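You operate a simulated robot arm through the tools that you are given. There is no shell and no other tool. Be economical: measure what you need, move in short steps, check, and stop when the job is done.

You run a simulated robot arm. Do the job below in one go: nothing can be reset, and whatever is moved stays where it is left.

Task
Pump the tagged wheel up to the pressure on its label.
Fine: set the pressure knob to that mark; the inflator ends switched off, the blue hose end back in the black cup. Where these are worked on the way, their far stop is far enough and under half their travel is too little: switch of the inflator.
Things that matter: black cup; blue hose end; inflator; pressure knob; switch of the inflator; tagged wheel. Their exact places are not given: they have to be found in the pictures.

The check looks at the end state, three seconds after you hand in, the way a careful person would. Anything else that was tipped, shoved, dropped, spilled or broken makes it a failure.

Robot
A 7-joint arm with a two-finger gripper, on a carriage that runs on a rail from [-0.283, 1.293] to [0.226, -1.032] (x, y) and turns from -190 to 142 degrees about z. Base frame: it is fixed where the carriage stands at the start and does not move with it; the origin is on the floor, on the carriage's upright axis, x ahead of it, y to its left, z up. Units: m, degrees, N and s.
Its first joint turns from -149.0 to 149.0 degrees. Places, roughly: black cup [0.7, -0.5, 0.6]; inflator [0.9, -0.2, 1]; pressure knob [0.9, -0.3, 1.1]; switch of the inflator [0.9, 0, 1.1]; tagged wheel [0.7, -0.1, 0.7]. Payload 2.45 kg.
The TCP is the grasp point between the finger pads, 0.026 m short of the fingertips. In the tool frame z runs along the fingers and y along their closing line. The gripper opens to 0.096 m. The gripper's body begins 0.069 m behind the TCP.
Orientation is told as [roll, pitch, yaw] about the base's x, y, z axes, in that order, counted from this pose: with the fingers straight down and closing along the base's y, the tool's x points along the base's -x, its y along +y and its z along -z.

Tools
- The arm moves only by the tool apply_moves. Its argument "deltas" is one flat list of numbers, 7 for each row, row after row: the shift along the tool's x, y, z in units of 500 mm (1.0 is 500 mm), then the turn, a rotation vector about the tool's x, y, z in units of 180 degrees (1.0 is 180 degrees), then the opening, from 0 (shut) to 1 (fully open). In form: [dx, dy, dz, wx, wy, wz, hand, dx, dy, dz, wx, wy, wz, hand, ...]. A call has 1 to 12 rows; each row is the pose to reach, as a shift and turn from the pose commanded when the call began, along the tool's axes at that moment. A call with a number of a shift or a turn outside -1 to 1 is refused whole. Rows are played at 5 a second. More than 0.05 m and 8.6 degrees between two rows, or a gripper value outside its range, and nothing of the call is played. Where a pose cannot be reached the arm comes as near as it can. A force on the tool above 40 N (or 10 N above the force at the start of the call, whichever is more), or a blocked arm, ends the call early, and 0.2 s more pass. The fingers move at their own pace and stop on an object; they squeeze with about 23 N. The grip force told is the motor's: it shows also when the fingers shut on nothing. Time passes only in rows, and 0.2 s behind the last, so rows that repeat a pose let the fingers close. The reply holds the time, the measured pose of the TCP, the force on the tool along the base axes, the opening and the grip force, in the units named above and with some noise, with the torque about the TCP (base axes, N m) and any sound that the robot's microphone picked up.
- Cameras (640 x 400 px; columns grow to the right, rows downward): "scene" is now at [0.0204, 0.1281, 1.6688]; the picture's right is [-0.55, -0.84, 0.00], its down [-0.62, 0.40, -0.68] and it looks along [0.57, -0.37, -0.74] (base axes); focal length 291 px, centre (320, 200). "wrist" rides on the gripper at [0.082, 0.003, -0.098] in the tool frame; the picture's right is [-0.04, 1.00, 0.00], its down [-0.73, -0.03, -0.68] and it looks along [-0.68, -0.03, 0.73] (tool axes); focal length 256 px, centre (320, 200).
- grab_frame(camera): a new picture of that camera. It takes no simulated time.
- lift_body(by): slides the trunk up (or, below 0, down) by that many m; the arm and the scene camera ride with it, the base frame stays. It gives what a move gives, with no picture.
- base_move(legs): drives the robot by 1 to 6 legs, each [ahead, left, turn to the left] in m, m and degrees, along the robot's own axes; the way and the turn of a leg run together, so that a leg with both is an arc; at most 1.5 m and 180 degrees a leg. The arm and the cameras ride along, it lands a little off, and it stops where it bumps. It keeps to its track: a leg is cut to what the track allows. It gives what a move gives.
- head_to(pan, tilt): turns the head with the scene camera to pan (to the left, within 155 degrees either way) and tilt (down, from -29 to 69), counted from straight ahead of the robot. It gives what a move gives.
- pixel_to_xyz(camera, pixels): there is no depth. For up to 12 entries [column, row, z] of the newest picture of that camera ("zoom" is the newest enlarged one), the place [x, y] in the base frame at which the ray of that pixel passes the height z, good to about 0.002 m. It takes no simulated time.
- close_up(camera, box): a new picture of the part [left, top, right, bottom] of that camera's present view, enlarged. It takes no simulated time.
- close_job(): hands the job in; it is judged then, once.

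Keep the steps short. Do not move on a guess: measure, check each grasp and each placing, and mend mistakes. In all there are 80 turns and 52 pictures (those below and enlarged ones count). Leave the gripper open and the arm clear of the work at the hand-in unless told otherwise, and finish with a single line.

The tools are called after "Call:" as a command line: name --argument value ..., lists and objects as JSON in quotes. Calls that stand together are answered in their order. apply_moves: Moves the arm, as the interface text tells. Its arguments: {"type":"object","properties":{"deltas":{"type":"array"}},"required":["deltas"]} The other tools are called the same way: lift_body (by) slides the trunk up or down; base_move (legs) drives the base; head_to (pan, tilt) turns the head that bears the scene camera; grab_frame (camera) takes a picture; pixel_to_xyz (camera, pixels) gives the place at which the rays of pixels pass given heights; close_up (camera, box) takes an enlarged picture of a part of a camera's view; close_job () hands the job in.

At the start:

```text
clock: 0.0
tool_pos: [0.7144, -0.5687, 1.0]
tcp_rot: [0.0, 0.0, 0.0]
wrist_force: [-0.1, 0.2, -1.5]
wrist_torque: [-0.03, -0.03, 0.03]
width: 0.096
gripper_force: 0.2
trunk travel left (down, up): [-0.675, 0.035]
robot x, y, heading: [-0.0016, 0.0005, 0.1]
head pan, tilt: [-33.2, 47.4]
```

scene: 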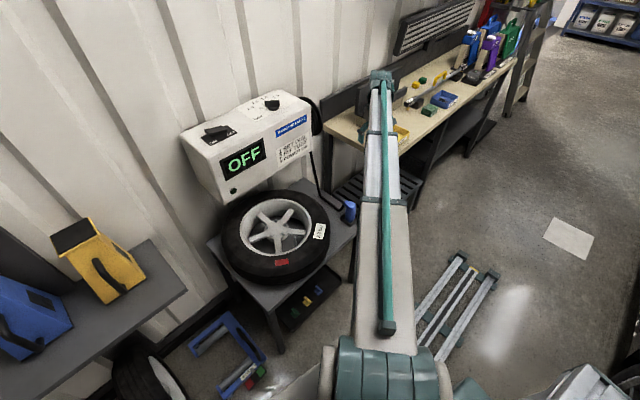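
wrist: 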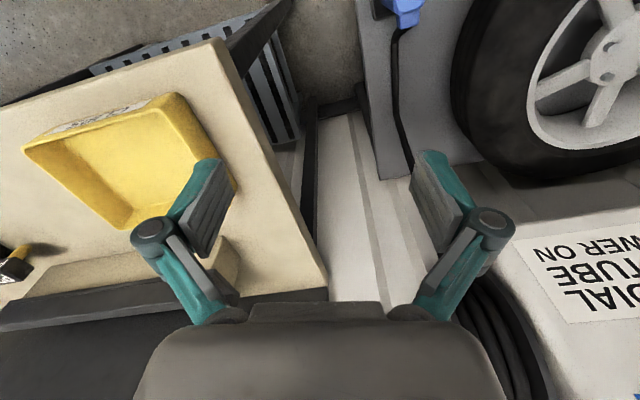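

I see the inflator (OFF display at 245,158), the wheel with a label at (320,232), and the blue hose end at (348,212). I'll enlarge these to read the label and the instructions.

Call:
close_up --camera "scene" --box '[180, 80, 340, 180]'

Call:
close_up --camera "scene" --box '[210, 180, 370, 280]'

```text
4.00 times, centred on (260, 130) of scene
```

zoom: 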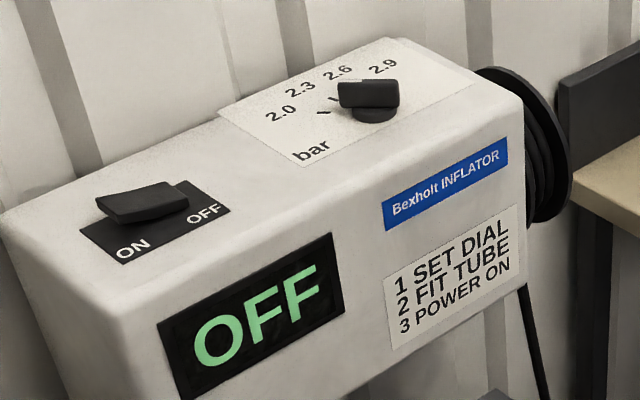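

```text
4.00 times, centred on (290, 230) of scene
```

zoom: 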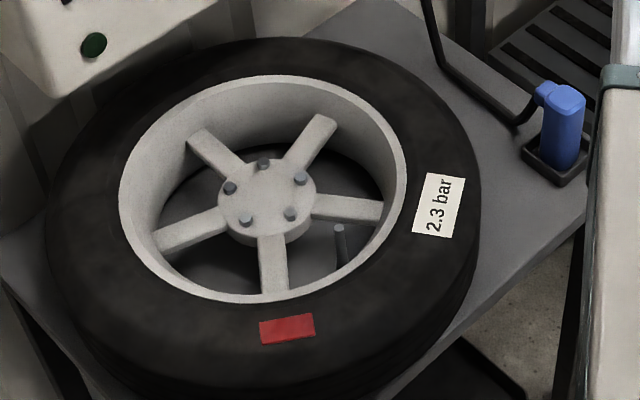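

The label reads 2.3 bar; the dial has marks 2.0/2.3/2.6/2.9, and the valve stem shows at about scene (295,239). Now I'll measure rough places of the knob, switch, cup and valve.

Call:
pixel_to_xyz --camera "scene" --pixels '[[272, 103, 1.1], [272, 103, 1.05], [215, 131, 1.1], [215, 131, 1.05], [349, 204, 0.65], [349, 222, 0.6], [295, 237, 0.7], [295, 246, 0.6], [183, 134, 1.05], [300, 90, 1.05], [310, 107, 1.05], [205, 160, 1.05]]'

Call:
apply_moves --deltas '[0, 0, -0.1, 0, 0, 0, 1, 0, 0, -0.2, 0, 0, 0, 1, 0, 0, -0.3, 0, 0, 0, 1, 0, 0, -0.4, 0, 0, 0, 1, 0, 0, -0.5, 0, 0, 0, 1]'

```text
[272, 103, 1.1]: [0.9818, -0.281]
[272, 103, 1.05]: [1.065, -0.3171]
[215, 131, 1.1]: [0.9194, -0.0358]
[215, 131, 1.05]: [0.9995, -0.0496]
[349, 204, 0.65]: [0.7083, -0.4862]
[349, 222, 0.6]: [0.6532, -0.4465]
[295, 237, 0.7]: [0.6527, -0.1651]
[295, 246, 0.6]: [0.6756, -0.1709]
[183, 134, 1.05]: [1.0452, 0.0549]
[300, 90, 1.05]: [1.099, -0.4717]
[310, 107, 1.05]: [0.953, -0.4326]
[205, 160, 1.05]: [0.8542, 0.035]
```

```text
clock: 1.2
tool_pos: [0.7125, -0.5692, 1.2532]
tcp_rot: [-0.1, 0.0, 0.0]
wrist_force: [0.3, 0.4, -0.6]
wrist_torque: [0.0, 0.01, -0.03]
width: 0.0961
gripper_force: 0.0
trunk travel left (down, up): [-0.675, 0.035]
robot x, y, heading: [0.0037, 0.0026, 0.1]
head pan, tilt: [-33.2, 47.4]
```

The arm is now clear at z 1.25. I'll shift +y 0.3 m so the wrist camera looks at the knob.

Call:
apply_moves --deltas '[0, 0.1, 0, 0, 0, 0, 1, 0, 0.2, 0, 0, 0, 0, 1, 0, 0.3, 0, 0, 0, 0, 1, 0, 0.4, 0, 0, 0, 0, 1, 0, 0.5, 0, 0, 0, 0, 1, 0, 0.58, 0, 0, 0, 0, 1]'

Call:
grab_frame --camera "wrist"

Call:
grab_frame --camera "scene"

```text
clock: 2.6
tool_pos: [0.7153, -0.2792, 1.2503]
tcp_rot: [-0.1, 0.1, 0.1]
wrist_force: [0.3, -0.6, -0.3]
wrist_torque: [0.0, -0.02, 0.0]
width: 0.0962
gripper_force: 0.0
trunk travel left (down, up): [-0.675, 0.035]
robot x, y, heading: [0.0025, -0.0022, 0.0]
head pan, tilt: [-33.2, 47.4]
```

```text
47 pictures are left
```

wrist: 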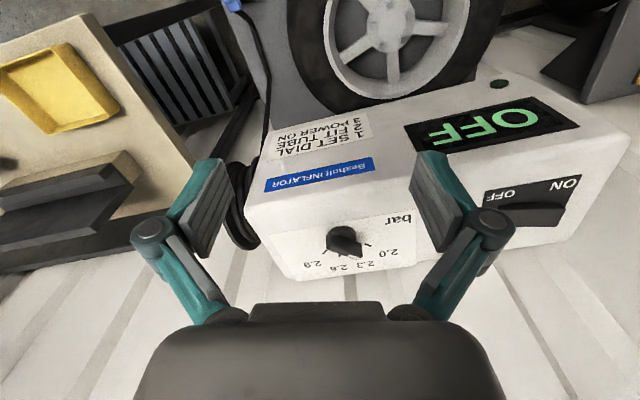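

```text
46 pictures are left
```

scene: 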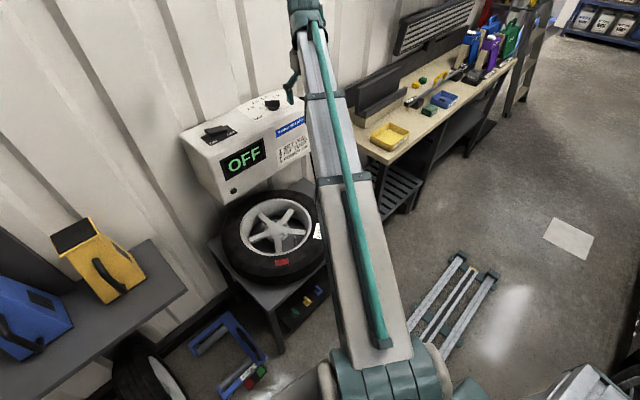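

Triangulating the knob and switch between the two cameras; enlarging the wrist view.

Call:
close_up --camera "wrist" --box '[270, 190, 430, 290]'

Call:
pixel_to_xyz --camera "wrist" --pixels '[[345, 240, 1.1], [345, 240, 1.05], [535, 212, 1.1], [535, 212, 1.05], [250, 205, 1.05], [270, 270, 1.05], [632, 135, 1.05], [250, 205, 1.1], [632, 135, 1.1]]'

Call:
pixel_to_xyz --camera "scene" --pixels '[[272, 103, 1.08], [183, 134, 1.1], [205, 160, 1.1], [205, 160, 1.05]]'

```text
4.00 times, centred on (350, 240) of wrist
```

zoom: 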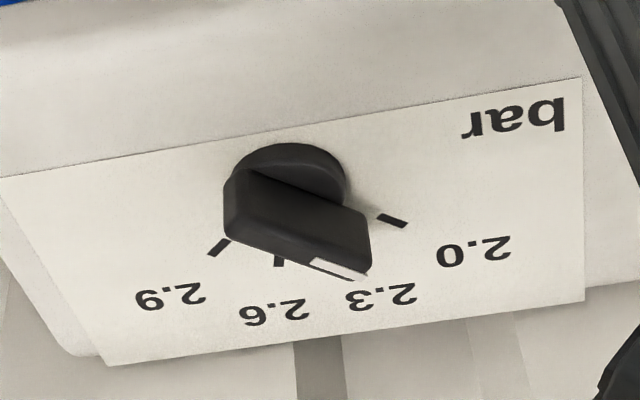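

```text
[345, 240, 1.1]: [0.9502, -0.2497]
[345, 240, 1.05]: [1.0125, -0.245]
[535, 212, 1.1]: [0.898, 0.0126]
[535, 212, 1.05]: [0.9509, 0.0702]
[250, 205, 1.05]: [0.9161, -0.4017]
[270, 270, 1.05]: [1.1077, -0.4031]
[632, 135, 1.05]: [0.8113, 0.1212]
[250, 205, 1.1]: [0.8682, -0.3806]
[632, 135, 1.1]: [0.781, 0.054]
```

```text
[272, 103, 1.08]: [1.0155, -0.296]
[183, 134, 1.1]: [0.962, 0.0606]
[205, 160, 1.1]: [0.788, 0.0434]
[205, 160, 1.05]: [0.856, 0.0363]
```

The knob's grip bar is visible (white pointer end at zoom (337,268)). Measuring ticks, knob bar corners and labels.

Call:
pixel_to_xyz --camera "zoom" --pixels '[[219, 247, 1.105], [279, 262, 1.105], [392, 221, 1.105], [290, 160, 1.12], [225, 237, 1.14], [235, 168, 1.14], [369, 213, 1.14], [355, 279, 1.14], [310, 262, 1.14], [584, 80, 1.105], [0, 178, 1.105], [584, 298, 1.105]]'

Call:
close_up --camera "wrist" --box '[470, 150, 630, 250]'

```text
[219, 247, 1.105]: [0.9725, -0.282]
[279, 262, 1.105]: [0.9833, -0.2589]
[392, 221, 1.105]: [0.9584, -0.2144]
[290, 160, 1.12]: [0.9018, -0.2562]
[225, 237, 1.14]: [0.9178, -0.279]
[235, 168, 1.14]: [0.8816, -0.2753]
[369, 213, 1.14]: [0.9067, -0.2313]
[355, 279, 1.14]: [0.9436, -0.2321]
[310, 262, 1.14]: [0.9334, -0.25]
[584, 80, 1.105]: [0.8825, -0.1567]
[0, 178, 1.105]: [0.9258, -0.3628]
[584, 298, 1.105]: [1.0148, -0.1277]
```

```text
4.00 times, centred on (550, 200) of wrist
```

zoom: 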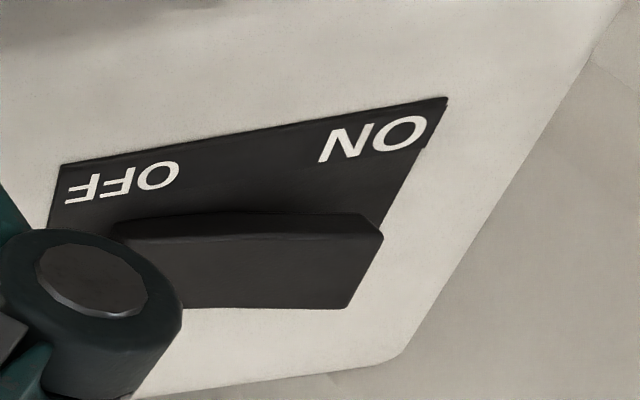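

The switch is a rocker with its OFF end down. I want a steeper look at the knob, so I'll tip the tool 20° and move in to (0.84,-0.255), staying at z 1.25.

Call:
apply_moves --deltas '[-0.05, 0.01, 0, 0, 0.022, 0, 1, -0.1, 0.02, 0, 0, 0.044, 0, 1, -0.15, 0.03, 0, 0, 0.066, 0, 1, -0.2, 0.04, 0, 0, 0.088, 0, 1, -0.25, 0.048, 0, 0, 0.11, 0, 1, -0.25, 0.048, 0, 0, 0.11, 0, 1]'

Call:
grab_frame --camera "wrist"

Call:
close_up --camera "wrist" --box '[240, 150, 400, 250]'

```text
clock: 4.0
tool_pos: [0.8584, -0.2729, 1.1719]
tcp_rot: [-2.2, 13.3, 0.1]
wrist_force: [-0.2, 0.1, 0.4]
wrist_torque: [-0.01, -0.12, 0.01]
width: 0.0961
gripper_force: 0.1
out of reach, approached as far as the arm can: row 2, 3, 4, 5, 6
trunk travel left (down, up): [-0.675, 0.035]
robot x, y, heading: [0.0005, 0.0027, 0.1]
head pan, tilt: [-33.2, 47.4]
```

```text
43 pictures are left
```

wrist: 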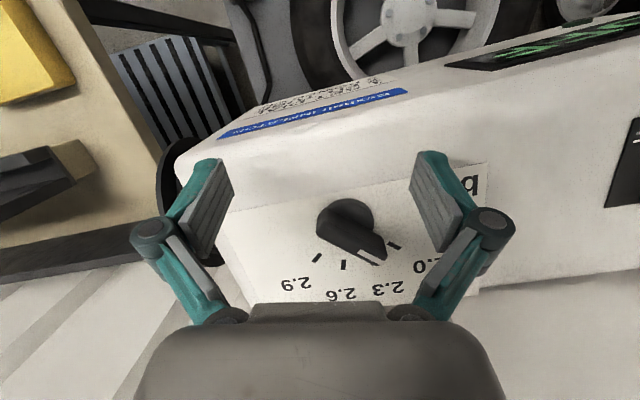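

```text
4.00 times, centred on (320, 200) of wrist
```

zoom: 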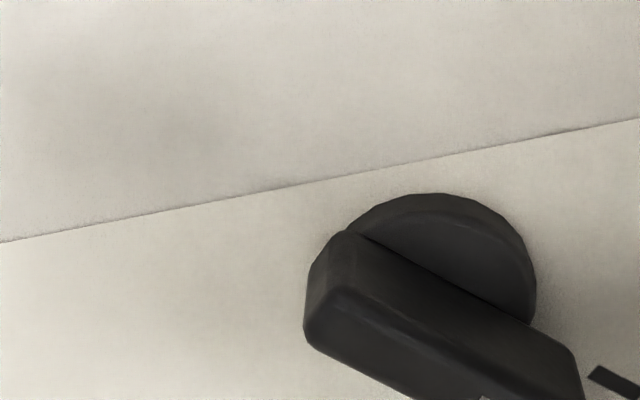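

The pose was limited by reach, but the view is good. I'll enlarge the dial region (250–460, 180–310).

Call:
close_up --camera "wrist" --box '[270, 190, 446, 300]'

```text
3.64 times, centred on (358, 245) of wrist
```

zoom: 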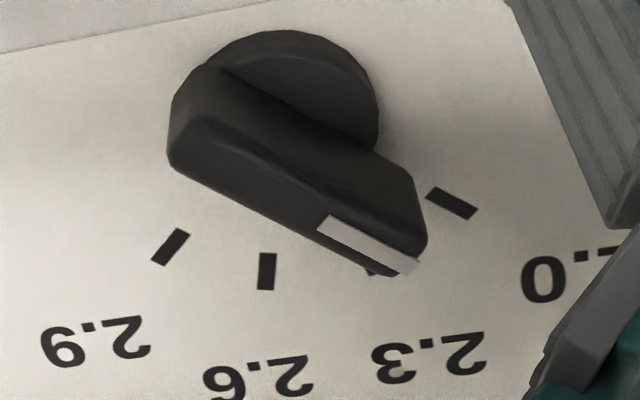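

Measuring ticks at panel height and the bar's top corners at bar height.

Call:
pixel_to_xyz --camera "zoom" --pixels '[[171, 247, 1.105], [267, 271, 1.105], [371, 271, 1.105], [452, 203, 1.105], [200, 115, 1.14], [428, 232, 1.14], [172, 165, 1.14], [392, 276, 1.14], [325, 224, 1.14], [408, 267, 1.14], [90, 342, 1.105], [255, 378, 1.105]]'

Call:
pixel_to_xyz --camera "zoom" --pixels '[[427, 358, 1.105], [580, 268, 1.105], [172, 165, 1.13], [392, 276, 1.13], [280, 30, 1.115], [380, 110, 1.115]]'

```text
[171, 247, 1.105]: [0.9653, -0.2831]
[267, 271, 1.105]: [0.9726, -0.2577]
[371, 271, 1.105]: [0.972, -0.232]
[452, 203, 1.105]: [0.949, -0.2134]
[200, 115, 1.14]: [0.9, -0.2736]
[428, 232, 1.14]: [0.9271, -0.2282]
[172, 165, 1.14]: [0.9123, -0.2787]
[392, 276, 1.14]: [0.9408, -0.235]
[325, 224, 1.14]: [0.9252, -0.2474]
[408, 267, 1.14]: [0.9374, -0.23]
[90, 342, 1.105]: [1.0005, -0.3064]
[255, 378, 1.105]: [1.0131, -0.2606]
```

```text
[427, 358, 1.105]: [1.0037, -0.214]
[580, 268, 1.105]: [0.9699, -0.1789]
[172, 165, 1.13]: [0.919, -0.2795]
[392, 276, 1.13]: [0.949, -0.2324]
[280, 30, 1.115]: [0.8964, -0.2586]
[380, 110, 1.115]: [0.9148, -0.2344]
```

The ticks fit a circle about (0.92,-0.255): 2.9 at -33°, 2.6 at -3°, 2.0 at 59° from +x, so 2.3 should be at about 28°. The bar now points at about 57° (≈2.0). It needs a turn of about -30°. Reach is marginal, so first I'll pull back level.

Call:
apply_moves --deltas '[0.044, 0, -0.005, 0, -0.022, 0, 1, 0.09, 0, -0.01, 0, -0.044, 0, 1, 0.135, 0, -0.016, 0, -0.066, 0, 1, 0.18, 0, -0.021, 0, -0.088, 0, 1, 0.222, 0, -0.026, 0, -0.11, 0, 1]'

```text
clock: 5.2
tool_pos: [0.7545, -0.2719, 1.2086]
tcp_rot: [-2.2, -6.3, 0.8]
wrist_force: [1.3, 0.1, -0.7]
wrist_torque: [-0.02, -0.04, -0.03]
width: 0.0961
gripper_force: 0.1
trunk travel left (down, up): [-0.675, 0.035]
robot x, y, heading: [0.0025, 0.0035, -0.0]
head pan, tilt: [-33.2, 47.4]
```

The commanded pose follows the real one. Driving along the rail by (0.055,-0.25) to get closer to knob, cup and valve.

Call:
base_move --legs '[[0.055, -0.25, 0]]'

```text
clock: 7.0
tool_pos: [0.8106, -0.5193, 1.2062]
tcp_rot: [-2.2, -6.4, 1.1]
wrist_force: [0.0, 0.2, -0.2]
wrist_torque: [0.0, -0.01, 0.02]
width: 0.0958
gripper_force: 0.0
trunk travel left (down, up): [-0.675, 0.035]
robot x, y, heading: [0.0546, -0.2501, 0.2]
head pan, tilt: [-33.2, 47.4]
```

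Levelling the tool and moving +y 0.26 to just before the knob.

Call:
apply_moves --deltas '[0, 0.09, 0, -0.003, 0.009, 0.001, 1, 0, 0.18, 0, -0.006, 0.018, 0.003, 1, 0, 0.27, 0, -0.009, 0.027, 0.005, 1, 0, 0.36, 0, -0.012, 0.035, 0.006, 1, 0, 0.45, 0, -0.012, 0.035, 0.006, 1, 0, 0.53, 0, -0.012, 0.035, 0.006, 1]'

```text
clock: 8.4
tool_pos: [0.8065, -0.2558, 1.1971]
tcp_rot: [0.0, -0.1, -0.1]
wrist_force: [-0.6, 0.9, 0.2]
wrist_torque: [0.02, 0.0, 0.0]
width: 0.096
gripper_force: 0.0
trunk travel left (down, up): [-0.675, 0.035]
robot x, y, heading: [0.0545, -0.2504, 0.3]
head pan, tilt: [-33.2, 47.4]
```

Level. Now yaw 57° so the fingers close across the bar, moving over the knob at z 1.22.

Call:
apply_moves --deltas '[-0.03, 0, -0.046, 0, 0, -0.0452, 1, -0.06, 0, -0.046, 0, 0, -0.0905, 1, -0.09, 0, -0.046, 0, 0, -0.1357, 1, -0.12, 0, -0.046, 0, 0, -0.181, 1, -0.15, 0, -0.046, 0, 0, -0.226, 1, -0.18, 0, -0.046, 0, 0, -0.2715, 1, -0.217, 0, -0.046, 0, 0, -0.3167, 1, -0.217, 0, -0.046, 0, 0, -0.3167, 1]'

Call:
grab_frame --camera "wrist"

Call:
close_up --camera "scene" --box '[280, 20, 440, 120]'

```text
clock: 10.2
tool_pos: [0.9133, -0.2538, 1.2205]
tcp_rot: [-0.1, -0.2, 57.0]
wrist_force: [-0.4, 0.2, -0.2]
wrist_torque: [-0.01, 0.02, -0.02]
width: 0.096
gripper_force: 0.1
trunk travel left (down, up): [-0.675, 0.035]
robot x, y, heading: [0.0592, -0.252, 0.2]
head pan, tilt: [-33.2, 47.4]
```

```text
40 pictures are left
```

wrist: 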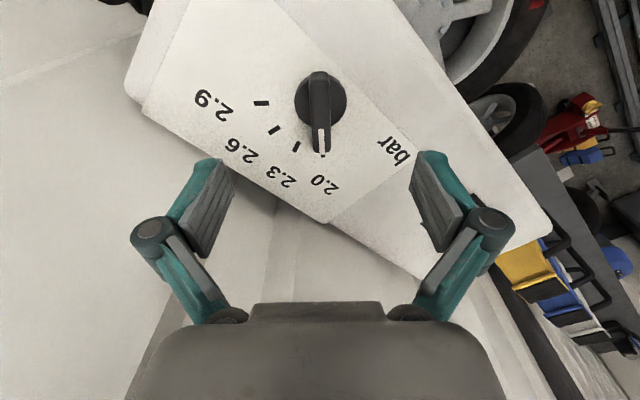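

```text
4.00 times, centred on (360, 70) of scene
```

zoom: 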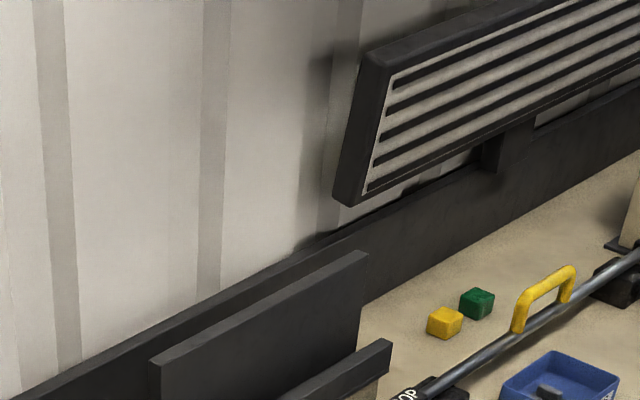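

The bar lies along the image's vertical at (320,110), pointing at 2.0. I'll zoom in to measure.

Call:
close_up --camera "wrist" --box '[190, 60, 382, 180]'

```text
3.33 times, centred on (286, 120) of wrist
```

zoom: 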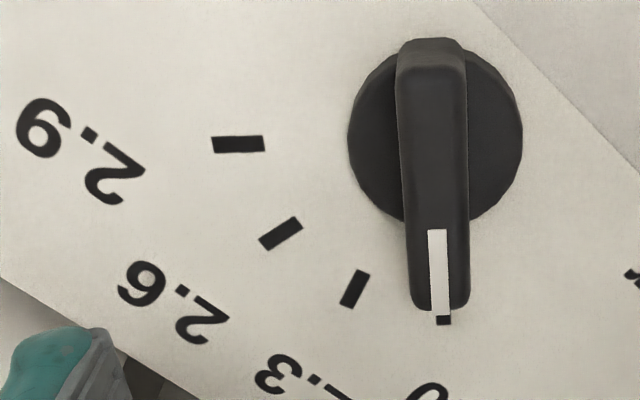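

Call:
pixel_to_xyz --camera "zoom" --pixels '[[238, 144, 1.12], [280, 233, 1.12], [355, 289, 1.12], [444, 318, 1.12], [238, 144, 1.105], [444, 318, 1.105], [430, 75, 1.145], [440, 305, 1.145], [398, 75, 1.145], [466, 75, 1.145], [348, 140, 1.125], [522, 140, 1.125]]'

```text
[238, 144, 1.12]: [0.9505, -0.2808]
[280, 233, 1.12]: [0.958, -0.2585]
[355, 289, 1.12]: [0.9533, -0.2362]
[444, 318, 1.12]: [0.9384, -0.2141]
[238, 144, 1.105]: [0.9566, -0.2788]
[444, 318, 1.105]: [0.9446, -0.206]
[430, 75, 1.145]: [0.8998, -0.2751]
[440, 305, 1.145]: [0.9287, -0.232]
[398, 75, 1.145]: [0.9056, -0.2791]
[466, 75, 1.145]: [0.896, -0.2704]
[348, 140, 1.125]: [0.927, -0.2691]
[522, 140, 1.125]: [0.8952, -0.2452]
```

Panel z ≈ 1.12, dial centre ≈ (0.911,-0.2535), bar at 56°. I'll descend to TCP z 1.16 and close gently on the bar.

Call:
apply_moves --deltas '[0.002, 0.003, 0.04, 0, 0, 0, 0.6, 0.002, 0.003, 0.08, 0, 0, 0, 0.6, 0.002, 0.003, 0.12, 0, 0, 0, 0.6, 0.002, 0.003, 0.12, 0, 0, 0, 0, 0.002, 0.003, 0.12, 0, 0, 0, 0, 0.002, 0.003, 0.12, 0, 0, 0, 0]'

Call:
grab_frame --camera "wrist"

```text
clock: 11.7
tool_pos: [0.9137, -0.2538, 1.1607]
tcp_rot: [0.0, 0.0, 56.9]
wrist_force: [3.2, -2.4, 2.8]
wrist_torque: [-0.01, -0.19, 0.04]
width: 0.0137
gripper_force: 40.4
trunk travel left (down, up): [-0.675, 0.035]
robot x, y, heading: [0.0555, -0.2514, 0.3]
head pan, tilt: [-33.2, 47.4]
```

```text
37 pictures are left
```

wrist: 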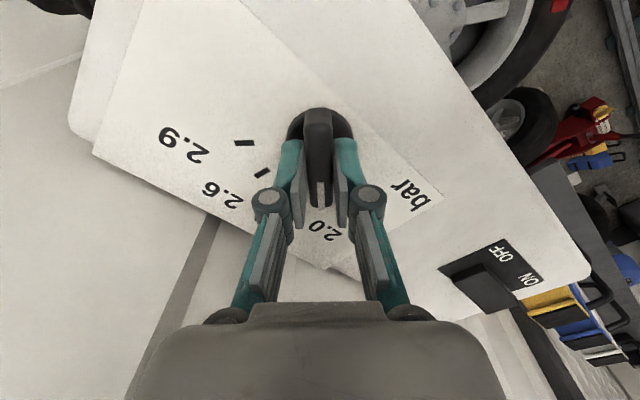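

Gripped (13.7 mm). Turn -30° toward 2.3.

Call:
apply_moves --deltas '[0, 0, 0, 0, 0, 0.0417, 0, 0, 0, 0, 0, 0, 0.0833, 0, 0, 0, 0, 0, 0, 0.125, 0, 0, 0, 0, 0, 0, 0.165, 0, 0, 0, 0, 0, 0, 0.165, 0]'

Call:
close_up --camera "wrist" --box '[200, 80, 440, 230]'

```text
clock: 12.8
tool_pos: [0.9153, -0.2565, 1.1606]
tcp_rot: [-0.1, -0.1, 27.1]
wrist_force: [18.7, -4.8, 11.1]
wrist_torque: [-0.59, 0.47, 0.02]
width: 0.0142
gripper_force: 39.8
trunk travel left (down, up): [-0.675, 0.035]
robot x, y, heading: [0.0562, -0.2541, 0.1]
head pan, tilt: [-33.2, 47.4]
```

```text
2.67 times, centred on (320, 155) of wrist
```

zoom: 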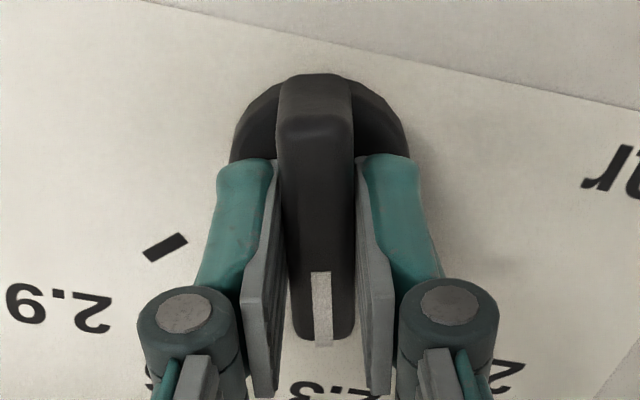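

The bar followed. Opening, then rising 6 cm to check the setting.

Call:
apply_moves --deltas '[0, 0, 0, 0, 0, 0, 0.5, 0, 0, 0, 0, 0, 0, 0.5, 0, 0, -0.04, 0, 0, 0, 0.7, 0, 0, -0.08, 0, 0, 0, 1, 0, 0, -0.12, 0, 0, 0, 1]'

Call:
close_up --camera "wrist" --box '[200, 60, 440, 210]'

```text
clock: 14.1
tool_pos: [0.9124, -0.2554, 1.221]
tcp_rot: [-0.1, 0.0, 27.1]
wrist_force: [0.3, -0.1, -1.0]
wrist_torque: [0.01, -0.02, 0.01]
width: 0.096
gripper_force: 0.0
trunk travel left (down, up): [-0.675, 0.035]
robot x, y, heading: [0.055, -0.2511, 0.3]
head pan, tilt: [-33.2, 47.4]
```

```text
2.67 times, centred on (320, 135) of wrist
```

zoom: 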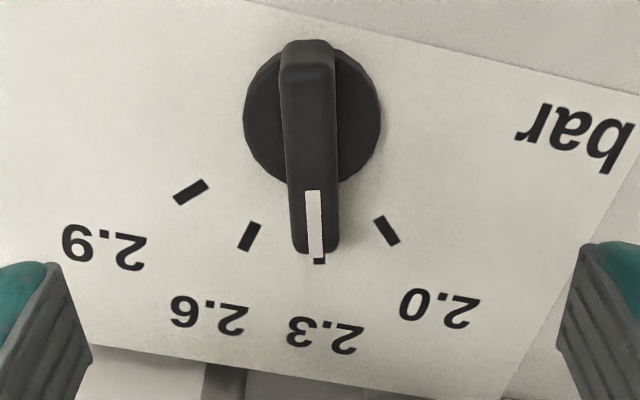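

The pointer lies on the 2.3 tick. Checking the angle numerically.

Call:
pixel_to_xyz --camera "zoom" --pixels '[[191, 192, 1.12], [250, 236, 1.12], [319, 261, 1.12], [387, 230, 1.12], [312, 192, 1.145], [316, 252, 1.145], [307, 65, 1.145]]'

```text
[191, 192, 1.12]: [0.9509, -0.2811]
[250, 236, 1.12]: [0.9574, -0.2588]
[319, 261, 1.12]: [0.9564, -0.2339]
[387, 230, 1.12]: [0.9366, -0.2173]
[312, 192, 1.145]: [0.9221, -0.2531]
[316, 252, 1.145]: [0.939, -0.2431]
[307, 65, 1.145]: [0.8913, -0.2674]
```

The pointer is within about 2° of the mark. Next the hose: back off to (0.65,-0.45,1.2), with yaw back to 0.

Call:
apply_moves --deltas '[0.08, -0.014, 0, 0, 0, 0.019, 1, 0.16, -0.028, 0, 0, 0, 0.038, 1, 0.24, -0.042, 0, 0, 0, 0.057, 1, 0.32, -0.056, 0, 0, 0, 0.076, 1, 0.4, -0.07, 0, 0, 0, 0.095, 1, 0.48, -0.084, 0, 0, 0, 0.114, 1, 0.56, -0.098, 0, 0, 0, 0.132, 1, 0.644, -0.11, 0, 0, 0, 0.15, 1]'

Call:
grab_frame --camera "wrist"

Call:
grab_frame --camera "scene"

```text
clock: 15.8
tool_pos: [0.651, -0.4539, 1.2219]
tcp_rot: [0.0, -0.1, 0.2]
wrist_force: [0.7, -0.2, 0.3]
wrist_torque: [-0.03, -0.02, -0.03]
width: 0.0959
gripper_force: 0.0
trunk travel left (down, up): [-0.675, 0.035]
robot x, y, heading: [0.0549, -0.2503, 0.3]
head pan, tilt: [-33.2, 47.4]
```

```text
34 pictures are left
```

wrist: 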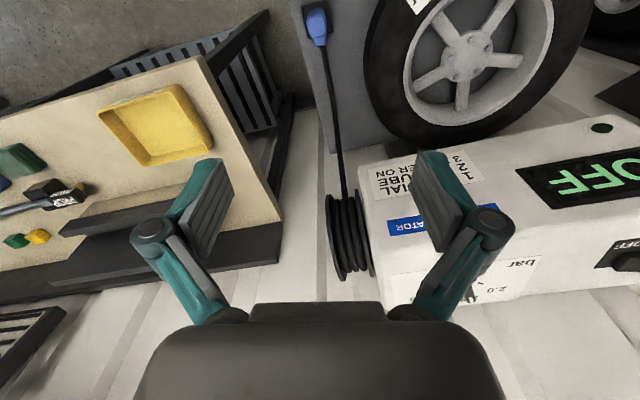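

```text
33 pictures are left
```

scene: 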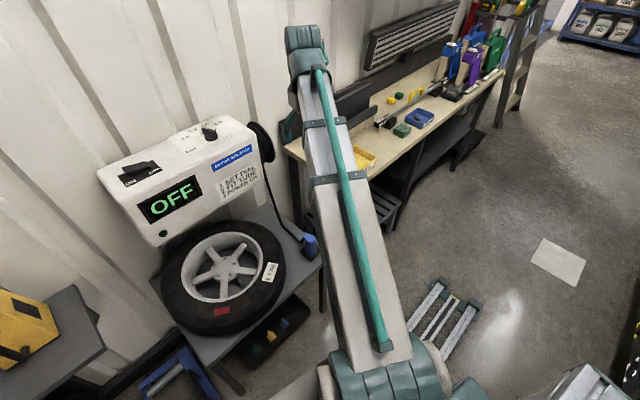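

The hose end shows at scene (310,243) and wrist (317,25). Zooming into both.

Call:
close_up --camera "scene" --box '[224, 200, 352, 280]'

Call:
pixel_to_xyz --camera "zoom" --pixels '[[430, 180, 0.7], [430, 180, 0.65], [430, 180, 0.6], [430, 240, 0.55], [430, 240, 0.6]]'

Call:
pixel_to_xyz --camera "wrist" --pixels '[[317, 18, 0.7], [317, 18, 0.65], [317, 18, 0.6]]'

```text
5.00 times, centred on (288, 240) of scene
```

zoom: 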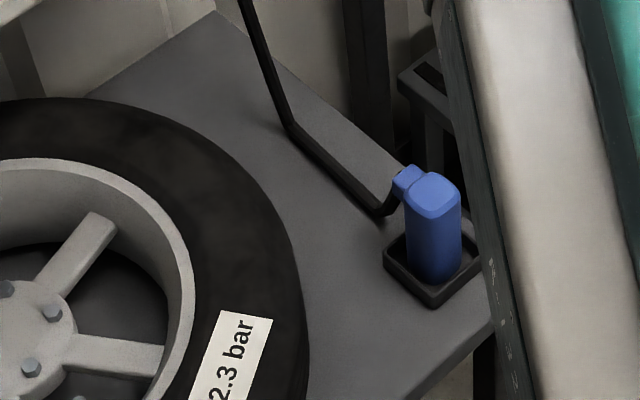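

```text
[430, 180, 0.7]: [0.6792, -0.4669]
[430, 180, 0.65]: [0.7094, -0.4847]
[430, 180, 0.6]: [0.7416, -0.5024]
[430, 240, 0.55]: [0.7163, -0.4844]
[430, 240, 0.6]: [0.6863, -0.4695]
```

```text
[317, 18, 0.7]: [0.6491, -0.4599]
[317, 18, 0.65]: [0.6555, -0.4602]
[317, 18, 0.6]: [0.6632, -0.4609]
```

Moving the wrist lower and back, to (0.52,-0.46,0.95), for a close look at the hose end.

Call:
apply_moves --deltas '[0.037, 0, 0.077, 0, 0, 0, 1, 0.074, 0, 0.154, 0, 0, 0, 1, 0.111, 0, 0.231, 0, 0, 0, 1, 0.148, 0, 0.308, 0, 0, 0, 1, 0.185, 0, 0.385, 0, 0, 0, 1, 0.222, 0, 0.462, 0, 0, 0, 1, 0.26, 0, 0.54, 0, 0, 0, 1, 0.26, 0, 0.54, 0, 0, 0, 1]'

Call:
grab_frame --camera "wrist"

```text
clock: 17.6
tool_pos: [0.5264, -0.4532, 0.9483]
tcp_rot: [0.0, -0.1, 0.2]
wrist_force: [-0.1, -0.9, 0.2]
wrist_torque: [0.01, 0.04, -0.01]
width: 0.096
gripper_force: 0.1
trunk travel left (down, up): [-0.675, 0.035]
robot x, y, heading: [0.0551, -0.2507, 0.3]
head pan, tilt: [-33.2, 47.4]
```

```text
31 pictures are left
```

wrist: 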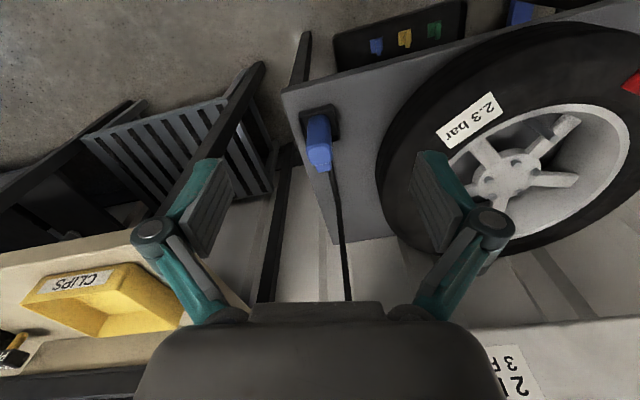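

Call:
close_up --camera "wrist" --box '[260, 90, 388, 170]'

Call:
pixel_to_xyz --camera "wrist" --pixels '[[320, 155, 0.7], [320, 155, 0.68], [320, 155, 0.65], [317, 122, 0.6], [317, 122, 0.65], [492, 172, 0.7], [350, 240, 0.6]]'

```text
5.00 times, centred on (324, 130) of wrist
```

zoom: 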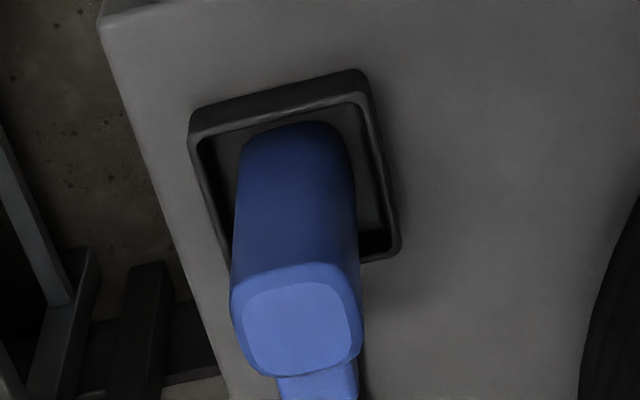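

```text
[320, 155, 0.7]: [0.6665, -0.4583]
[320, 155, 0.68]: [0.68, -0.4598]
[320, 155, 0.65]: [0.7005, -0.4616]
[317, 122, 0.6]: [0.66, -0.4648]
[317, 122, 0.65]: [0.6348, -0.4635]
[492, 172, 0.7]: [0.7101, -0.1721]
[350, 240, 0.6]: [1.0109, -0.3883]
```

The hose end stands in the cup with its top near (0.65,-0.457,0.72). I'll go above it at z 0.85 with yaw 12° (cup alignment) and measure again.

Call:
apply_moves --deltas '[-0.057, 0, 0.05, 0, 0, -0.017, 1, -0.114, 0, 0.1, 0, 0, -0.034, 1, -0.171, 0, 0.15, 0, 0, -0.05, 1, -0.228, 0, 0.2, 0, 0, -0.067, 1, -0.228, 0, 0.2, 0, 0, -0.067, 1]'

Call:
grab_frame --camera "wrist"

Call:
pixel_to_xyz --camera "scene" --pixels '[[310.5, 239, 0.74], [310.5, 239, 0.72], [310.5, 239, 0.7], [310.5, 239, 0.68]]'

```text
clock: 18.9
tool_pos: [0.6377, -0.4521, 0.8475]
tcp_rot: [0.0, -0.1, 12.2]
wrist_force: [0.3, 0.2, -0.2]
wrist_torque: [0.01, 0.03, -0.02]
width: 0.096
gripper_force: 0.0
trunk travel left (down, up): [-0.675, 0.035]
robot x, y, heading: [0.0523, -0.2514, 0.3]
head pan, tilt: [-33.2, 47.4]
```

```text
29 pictures are left
```

wrist: 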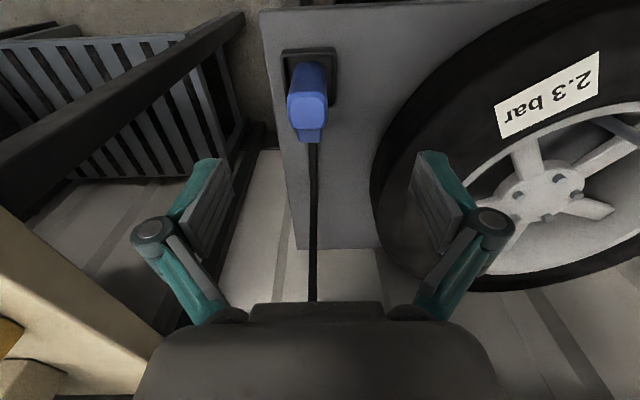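

```text
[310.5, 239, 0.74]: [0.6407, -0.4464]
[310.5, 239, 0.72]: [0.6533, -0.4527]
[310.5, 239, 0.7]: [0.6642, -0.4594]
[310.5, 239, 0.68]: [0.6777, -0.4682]
```

Call:
close_up --camera "wrist" --box '[246, 40, 374, 120]'

Call:
pixel_to_xyz --camera "wrist" --pixels '[[309, 110, 0.72], [309, 110, 0.7], [309, 110, 0.68], [283, 52, 0.62], [335, 46, 0.62], [337, 103, 0.62], [283, 52, 0.6], [335, 46, 0.6]]'

```text
5.00 times, centred on (310, 80) of wrist
```

zoom: 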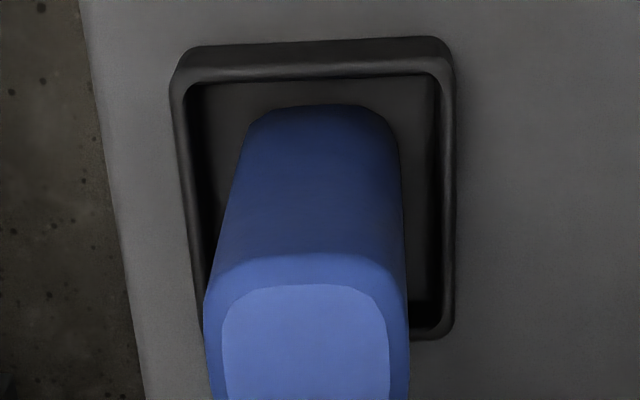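

```text
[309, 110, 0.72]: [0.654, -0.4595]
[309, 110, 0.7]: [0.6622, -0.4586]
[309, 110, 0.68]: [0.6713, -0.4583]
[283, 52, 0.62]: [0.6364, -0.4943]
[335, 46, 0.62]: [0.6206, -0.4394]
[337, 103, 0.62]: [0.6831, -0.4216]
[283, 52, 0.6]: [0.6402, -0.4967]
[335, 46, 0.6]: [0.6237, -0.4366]
```

Both cameras agree: hose-end top centre at (0.663,-0.459,0.70). Descending to z 0.675 with open fingers either side.

Call:
apply_moves --deltas '[-0.0466, -0.0242, 0.07, 0, 0, 0, 1, -0.0466, -0.0242, 0.14, 0, 0, 0, 1, -0.0466, -0.0242, 0.22, 0, 0, 0, 1, -0.0466, -0.0242, 0.29, 0, 0, 0, 1, -0.0466, -0.0242, 0.345, 0, 0, 0, 1, -0.0466, -0.0242, 0.345, 0, 0, 0, 1]'

Call:
grab_frame --camera "wrist"

```text
clock: 20.2
tool_pos: [0.661, -0.4588, 0.6786]
tcp_rot: [0.0, -0.1, 12.3]
wrist_force: [0.4, -0.3, -0.2]
wrist_torque: [-0.02, -0.02, 0.0]
width: 0.0959
gripper_force: 0.2
trunk travel left (down, up): [-0.675, 0.035]
robot x, y, heading: [0.0578, -0.2525, 0.2]
head pan, tilt: [-33.2, 47.4]
```

```text
27 pictures are left
```

wrist: 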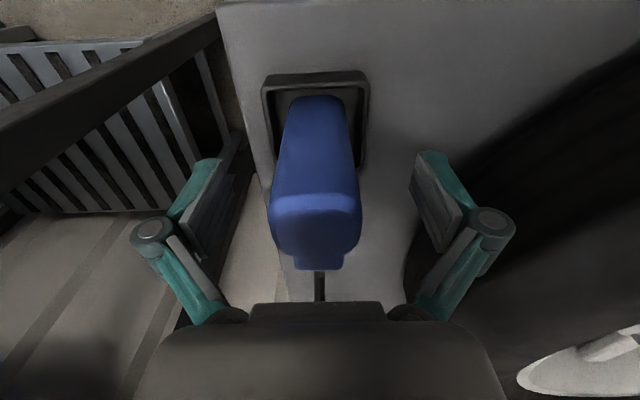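

The hose end sits centred between the fingers. Closing.

Call:
apply_moves --deltas '[0, 0, 0, 0, 0, 0, 0, 0, 0, 0, 0, 0, 0, 0, 0, 0, 0, 0, 0, 0, 0, 0, 0, 0, 0, 0, 0, 0]'

Call:
close_up --camera "wrist" --box '[200, 60, 440, 300]'

```text
clock: 21.2
tool_pos: [0.6609, -0.4577, 0.6774]
tcp_rot: [0.1, -0.1, 12.4]
wrist_force: [0.9, -1.7, 1.9]
wrist_torque: [-0.09, -0.01, 0.02]
width: 0.0413
gripper_force: 22.8
trunk travel left (down, up): [-0.675, 0.035]
robot x, y, heading: [0.0506, -0.2523, 0.1]
head pan, tilt: [-33.2, 47.4]
```

```text
1.67 times, centred on (320, 180) of wrist
```

zoom: 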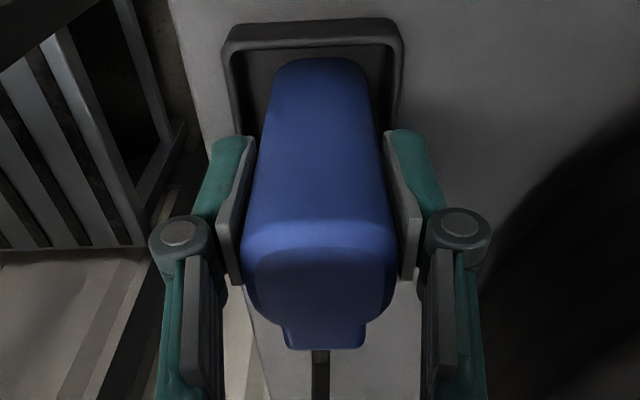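

Grasped (41 mm). Lifting straight up 0.2 m, in cautious steps.

Call:
apply_moves --deltas '[0, 0, -0.06, 0, 0, 0, 0, 0, 0, -0.12, 0, 0, 0, 0, 0, 0, -0.2, 0, 0, 0, 0, 0, 0, -0.28, 0, 0, 0, 0, 0, 0, -0.36, 0, 0, 0, 0, 0, 0, -0.42, 0, 0, 0, 0]'

Call:
grab_frame --camera "scene"

Call:
grab_frame --camera "wrist"

```text
clock: 22.6
tool_pos: [0.6609, -0.4581, 0.8876]
tcp_rot: [0.0, 0.0, 12.3]
wrist_force: [-0.3, -0.1, -2.1]
wrist_torque: [-0.03, 0.0, 0.0]
width: 0.0413
gripper_force: 22.9
trunk travel left (down, up): [-0.675, 0.035]
robot x, y, heading: [0.0576, -0.2533, 0.2]
head pan, tilt: [-33.2, 47.4]
```

```text
25 pictures are left
```

scene: 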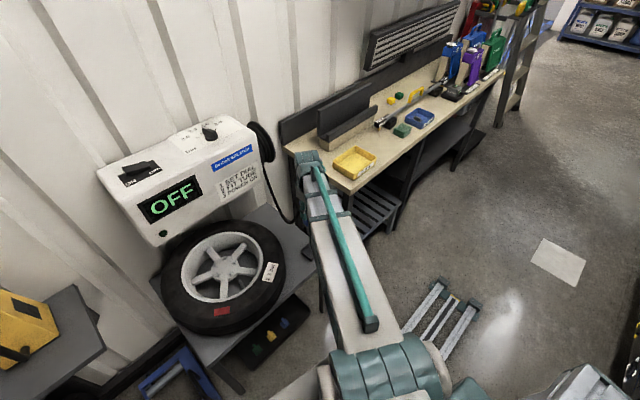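

```text
24 pictures are left
```

wrist: 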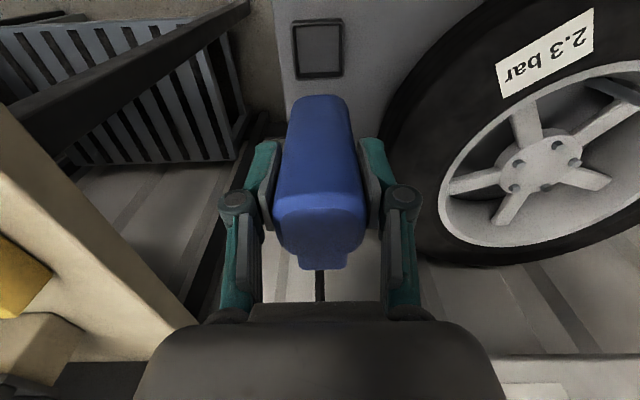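

The hose end is held and free. Now locating the valve: zoom on the wheel in both cameras.

Call:
close_up --camera "scene" --box '[176, 222, 272, 312]'

Call:
close_up --camera "wrist" --box '[480, 50, 640, 150]'

```text
4.44 times, centred on (224, 267) of scene
```

zoom: 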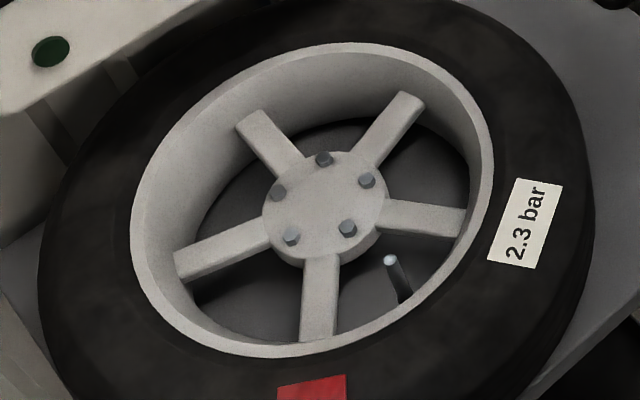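

```text
4.00 times, centred on (560, 100) of wrist
```

zoom: 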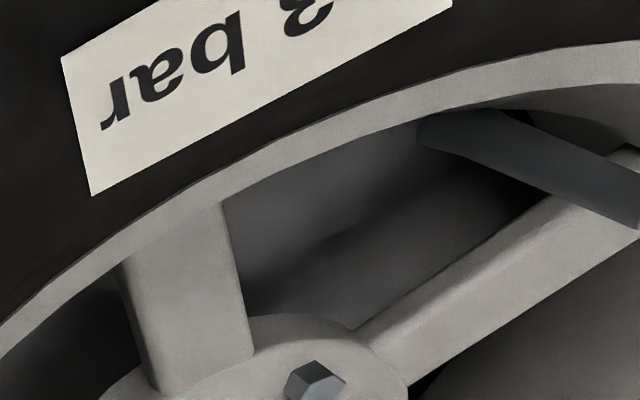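

The valve tip is at scene (240,281) but just outside the wrist view. Moving +y and up so that the wrist camera sees it.

Call:
apply_moves --deltas '[0.02, 0.03, -0.06, 0, 0, 0, 0, 0.04, 0.09, -0.104, 0, 0, 0, 0, 0.06, 0.16, -0.104, 0, 0, 0, 0, 0.08, 0.22, -0.104, 0, 0, 0, 0, 0.102, 0.284, -0.104, 0, 0, 0, 0, 0.102, 0.284, -0.104, 0, 0, 0, 0]'

Call:
grab_frame --camera "wrist"

Call:
pixel_to_xyz --camera "scene" --pixels '[[240, 280.7, 0.75], [240, 280.7, 0.72], [240, 280.7, 0.69], [240, 280.7, 0.66], [243, 289.5, 0.66], [243, 289.5, 0.62]]'

```text
clock: 24.1
tool_pos: [0.5826, -0.3297, 0.9367]
tcp_rot: [0.1, -0.1, 12.2]
wrist_force: [-0.1, 0.5, -1.8]
wrist_torque: [0.04, -0.06, -0.02]
width: 0.0411
gripper_force: 23.4
trunk travel left (down, up): [-0.675, 0.035]
robot x, y, heading: [0.0587, -0.2522, 0.3]
head pan, tilt: [-33.2, 47.4]
```

```text
21 pictures are left
```

wrist: 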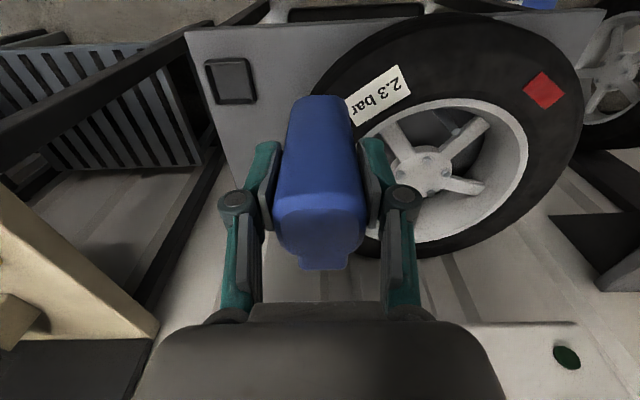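

```text
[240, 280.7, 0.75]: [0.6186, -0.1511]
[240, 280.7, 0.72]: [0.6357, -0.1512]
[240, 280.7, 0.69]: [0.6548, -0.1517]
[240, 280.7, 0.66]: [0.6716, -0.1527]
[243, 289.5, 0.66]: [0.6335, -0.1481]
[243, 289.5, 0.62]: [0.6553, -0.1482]
```

Call:
close_up --camera "wrist" --box '[390, 80, 518, 160]'

```text
5.00 times, centred on (454, 120) of wrist
```

zoom: 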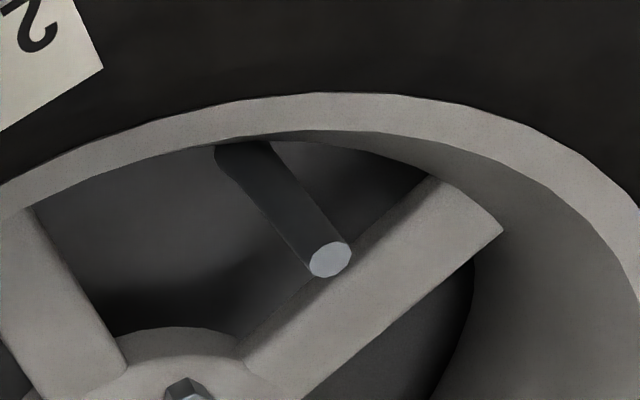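

Valve tip at zoom (329,259). Measuring it at several heights.

Call:
pixel_to_xyz --camera "zoom" --pixels '[[329, 259, 0.75], [329, 259, 0.72], [329, 259, 0.69], [329, 259, 0.66], [312, 272, 0.72], [351, 245, 0.72], [238, 155, 0.62], [238, 155, 0.66], [480, 205, 0.7], [315, 110, 0.75], [315, 132, 0.75], [30, 215, 0.7]]'

```text
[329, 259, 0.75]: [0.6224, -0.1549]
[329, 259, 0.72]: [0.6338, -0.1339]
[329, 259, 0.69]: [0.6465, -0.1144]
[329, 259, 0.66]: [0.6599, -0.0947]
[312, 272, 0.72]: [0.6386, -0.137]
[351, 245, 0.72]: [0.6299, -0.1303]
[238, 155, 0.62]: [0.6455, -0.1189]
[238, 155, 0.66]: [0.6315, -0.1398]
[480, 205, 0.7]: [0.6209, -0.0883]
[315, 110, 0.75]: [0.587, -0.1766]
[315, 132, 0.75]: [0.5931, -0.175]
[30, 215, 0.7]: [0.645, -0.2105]
```

Valve: vertical stem at about (0.623,-0.151), tip z ≈ 0.745. Now measuring how the hose end sits in the grip (top face front/back edges, bottom edge).

Call:
close_up --camera "wrist" --box '[240, 80, 400, 280]'

```text
2.00 times, centred on (320, 180) of wrist
```

zoom: 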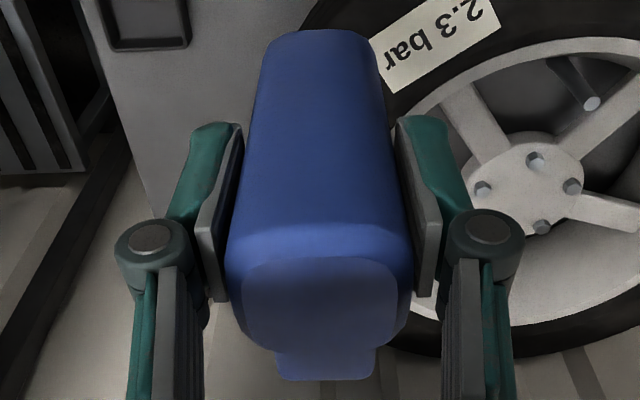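

Call:
pixel_to_xyz --camera "zoom" --pixels '[[319, 228, 0.954], [319, 260, 0.959], [322, 350, 0.954], [232, 290, 0.955], [412, 290, 0.955], [318, 30, 0.86], [318, 30, 0.85], [318, 30, 0.84], [264, 50, 0.85], [376, 50, 0.85], [591, 104, 0.745], [327, 379, 0.945]]'

```text
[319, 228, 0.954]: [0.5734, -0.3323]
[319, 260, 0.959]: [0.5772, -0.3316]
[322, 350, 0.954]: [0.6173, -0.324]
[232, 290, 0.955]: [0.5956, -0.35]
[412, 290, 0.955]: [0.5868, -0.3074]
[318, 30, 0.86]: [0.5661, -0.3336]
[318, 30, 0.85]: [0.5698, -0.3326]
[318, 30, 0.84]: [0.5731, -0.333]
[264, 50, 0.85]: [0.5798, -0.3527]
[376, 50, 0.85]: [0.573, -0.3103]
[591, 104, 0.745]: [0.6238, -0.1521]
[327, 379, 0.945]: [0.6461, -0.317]
```

Call:
close_up --camera "wrist" --box '[240, 130, 304, 240]'

```text
3.64 times, centred on (272, 185) of wrist
```

zoom: 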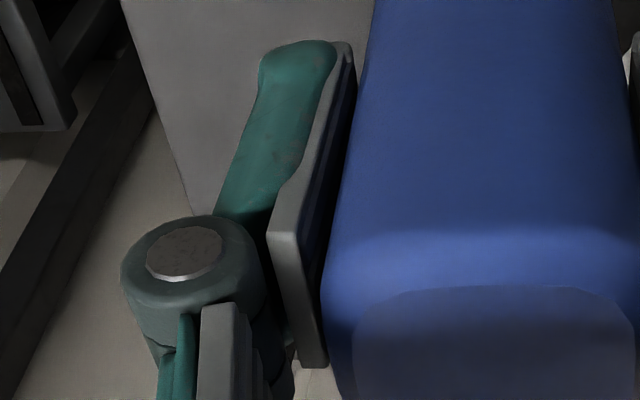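

The pads' inner faces are visible, so the hose end sits about 6 mm beyond the TCP on the far side (+x'). The valve-target TCP is therefore (0.617,-0.153). Moving there at the present height.

Call:
apply_moves --deltas '[-0.036, 0.083, 0, 0, 0, 0, 0, -0.071, 0.166, 0, 0, 0, 0, 0, -0.107, 0.248, 0, 0, 0, 0, 0, -0.1424, 0.331, 0, 0, 0, 0, 0, -0.1424, 0.331, 0, 0, 0, 0, 0]'

Call:
grab_frame --camera "scene"

Call:
grab_frame --camera "wrist"

```text
clock: 25.2
tool_pos: [0.6164, -0.155, 0.9408]
tcp_rot: [0.1, 0.0, 12.1]
wrist_force: [-0.6, 0.1, -1.5]
wrist_torque: [-0.02, 0.03, 0.01]
width: 0.0409
gripper_force: 23.0
trunk travel left (down, up): [-0.675, 0.035]
robot x, y, heading: [0.0551, -0.2524, 0.5]
head pan, tilt: [-33.2, 47.4]
```

```text
17 pictures are left
```

scene: 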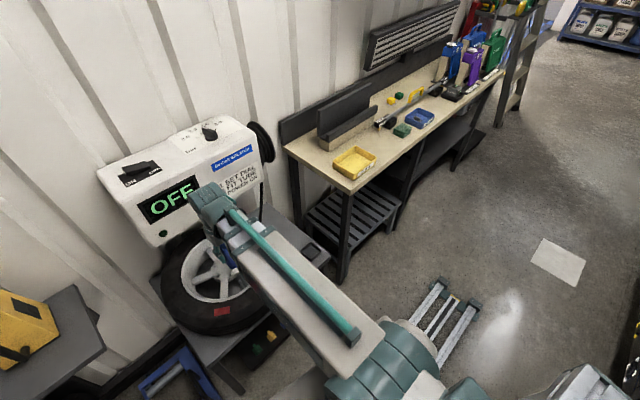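

```text
16 pictures are left
```

wrist: 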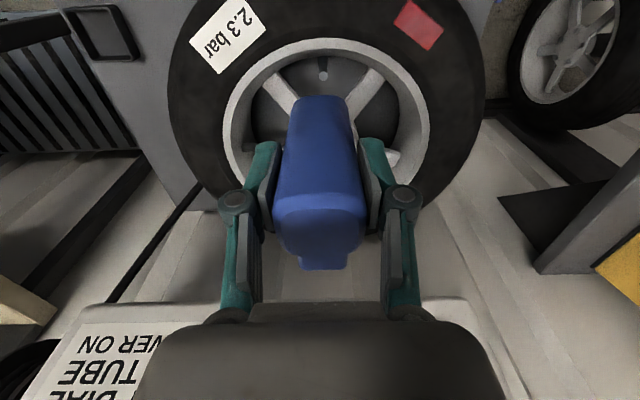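

The valve tip is visible at wrist (322,75), in line with the hose end. Zooming to refine.

Call:
close_up --camera "wrist" --box '[272, 45, 368, 105]'

```text
6.67 times, centred on (320, 75) of wrist
```

zoom: 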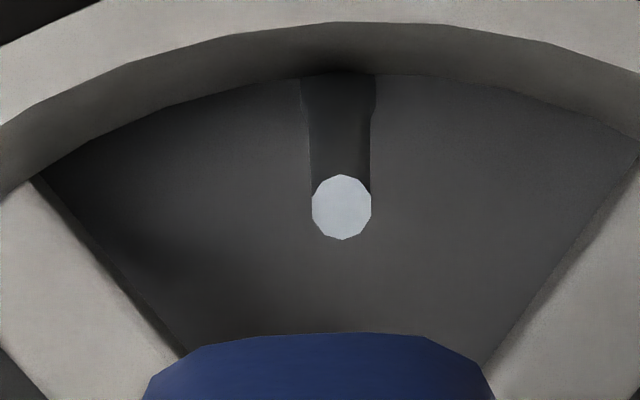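

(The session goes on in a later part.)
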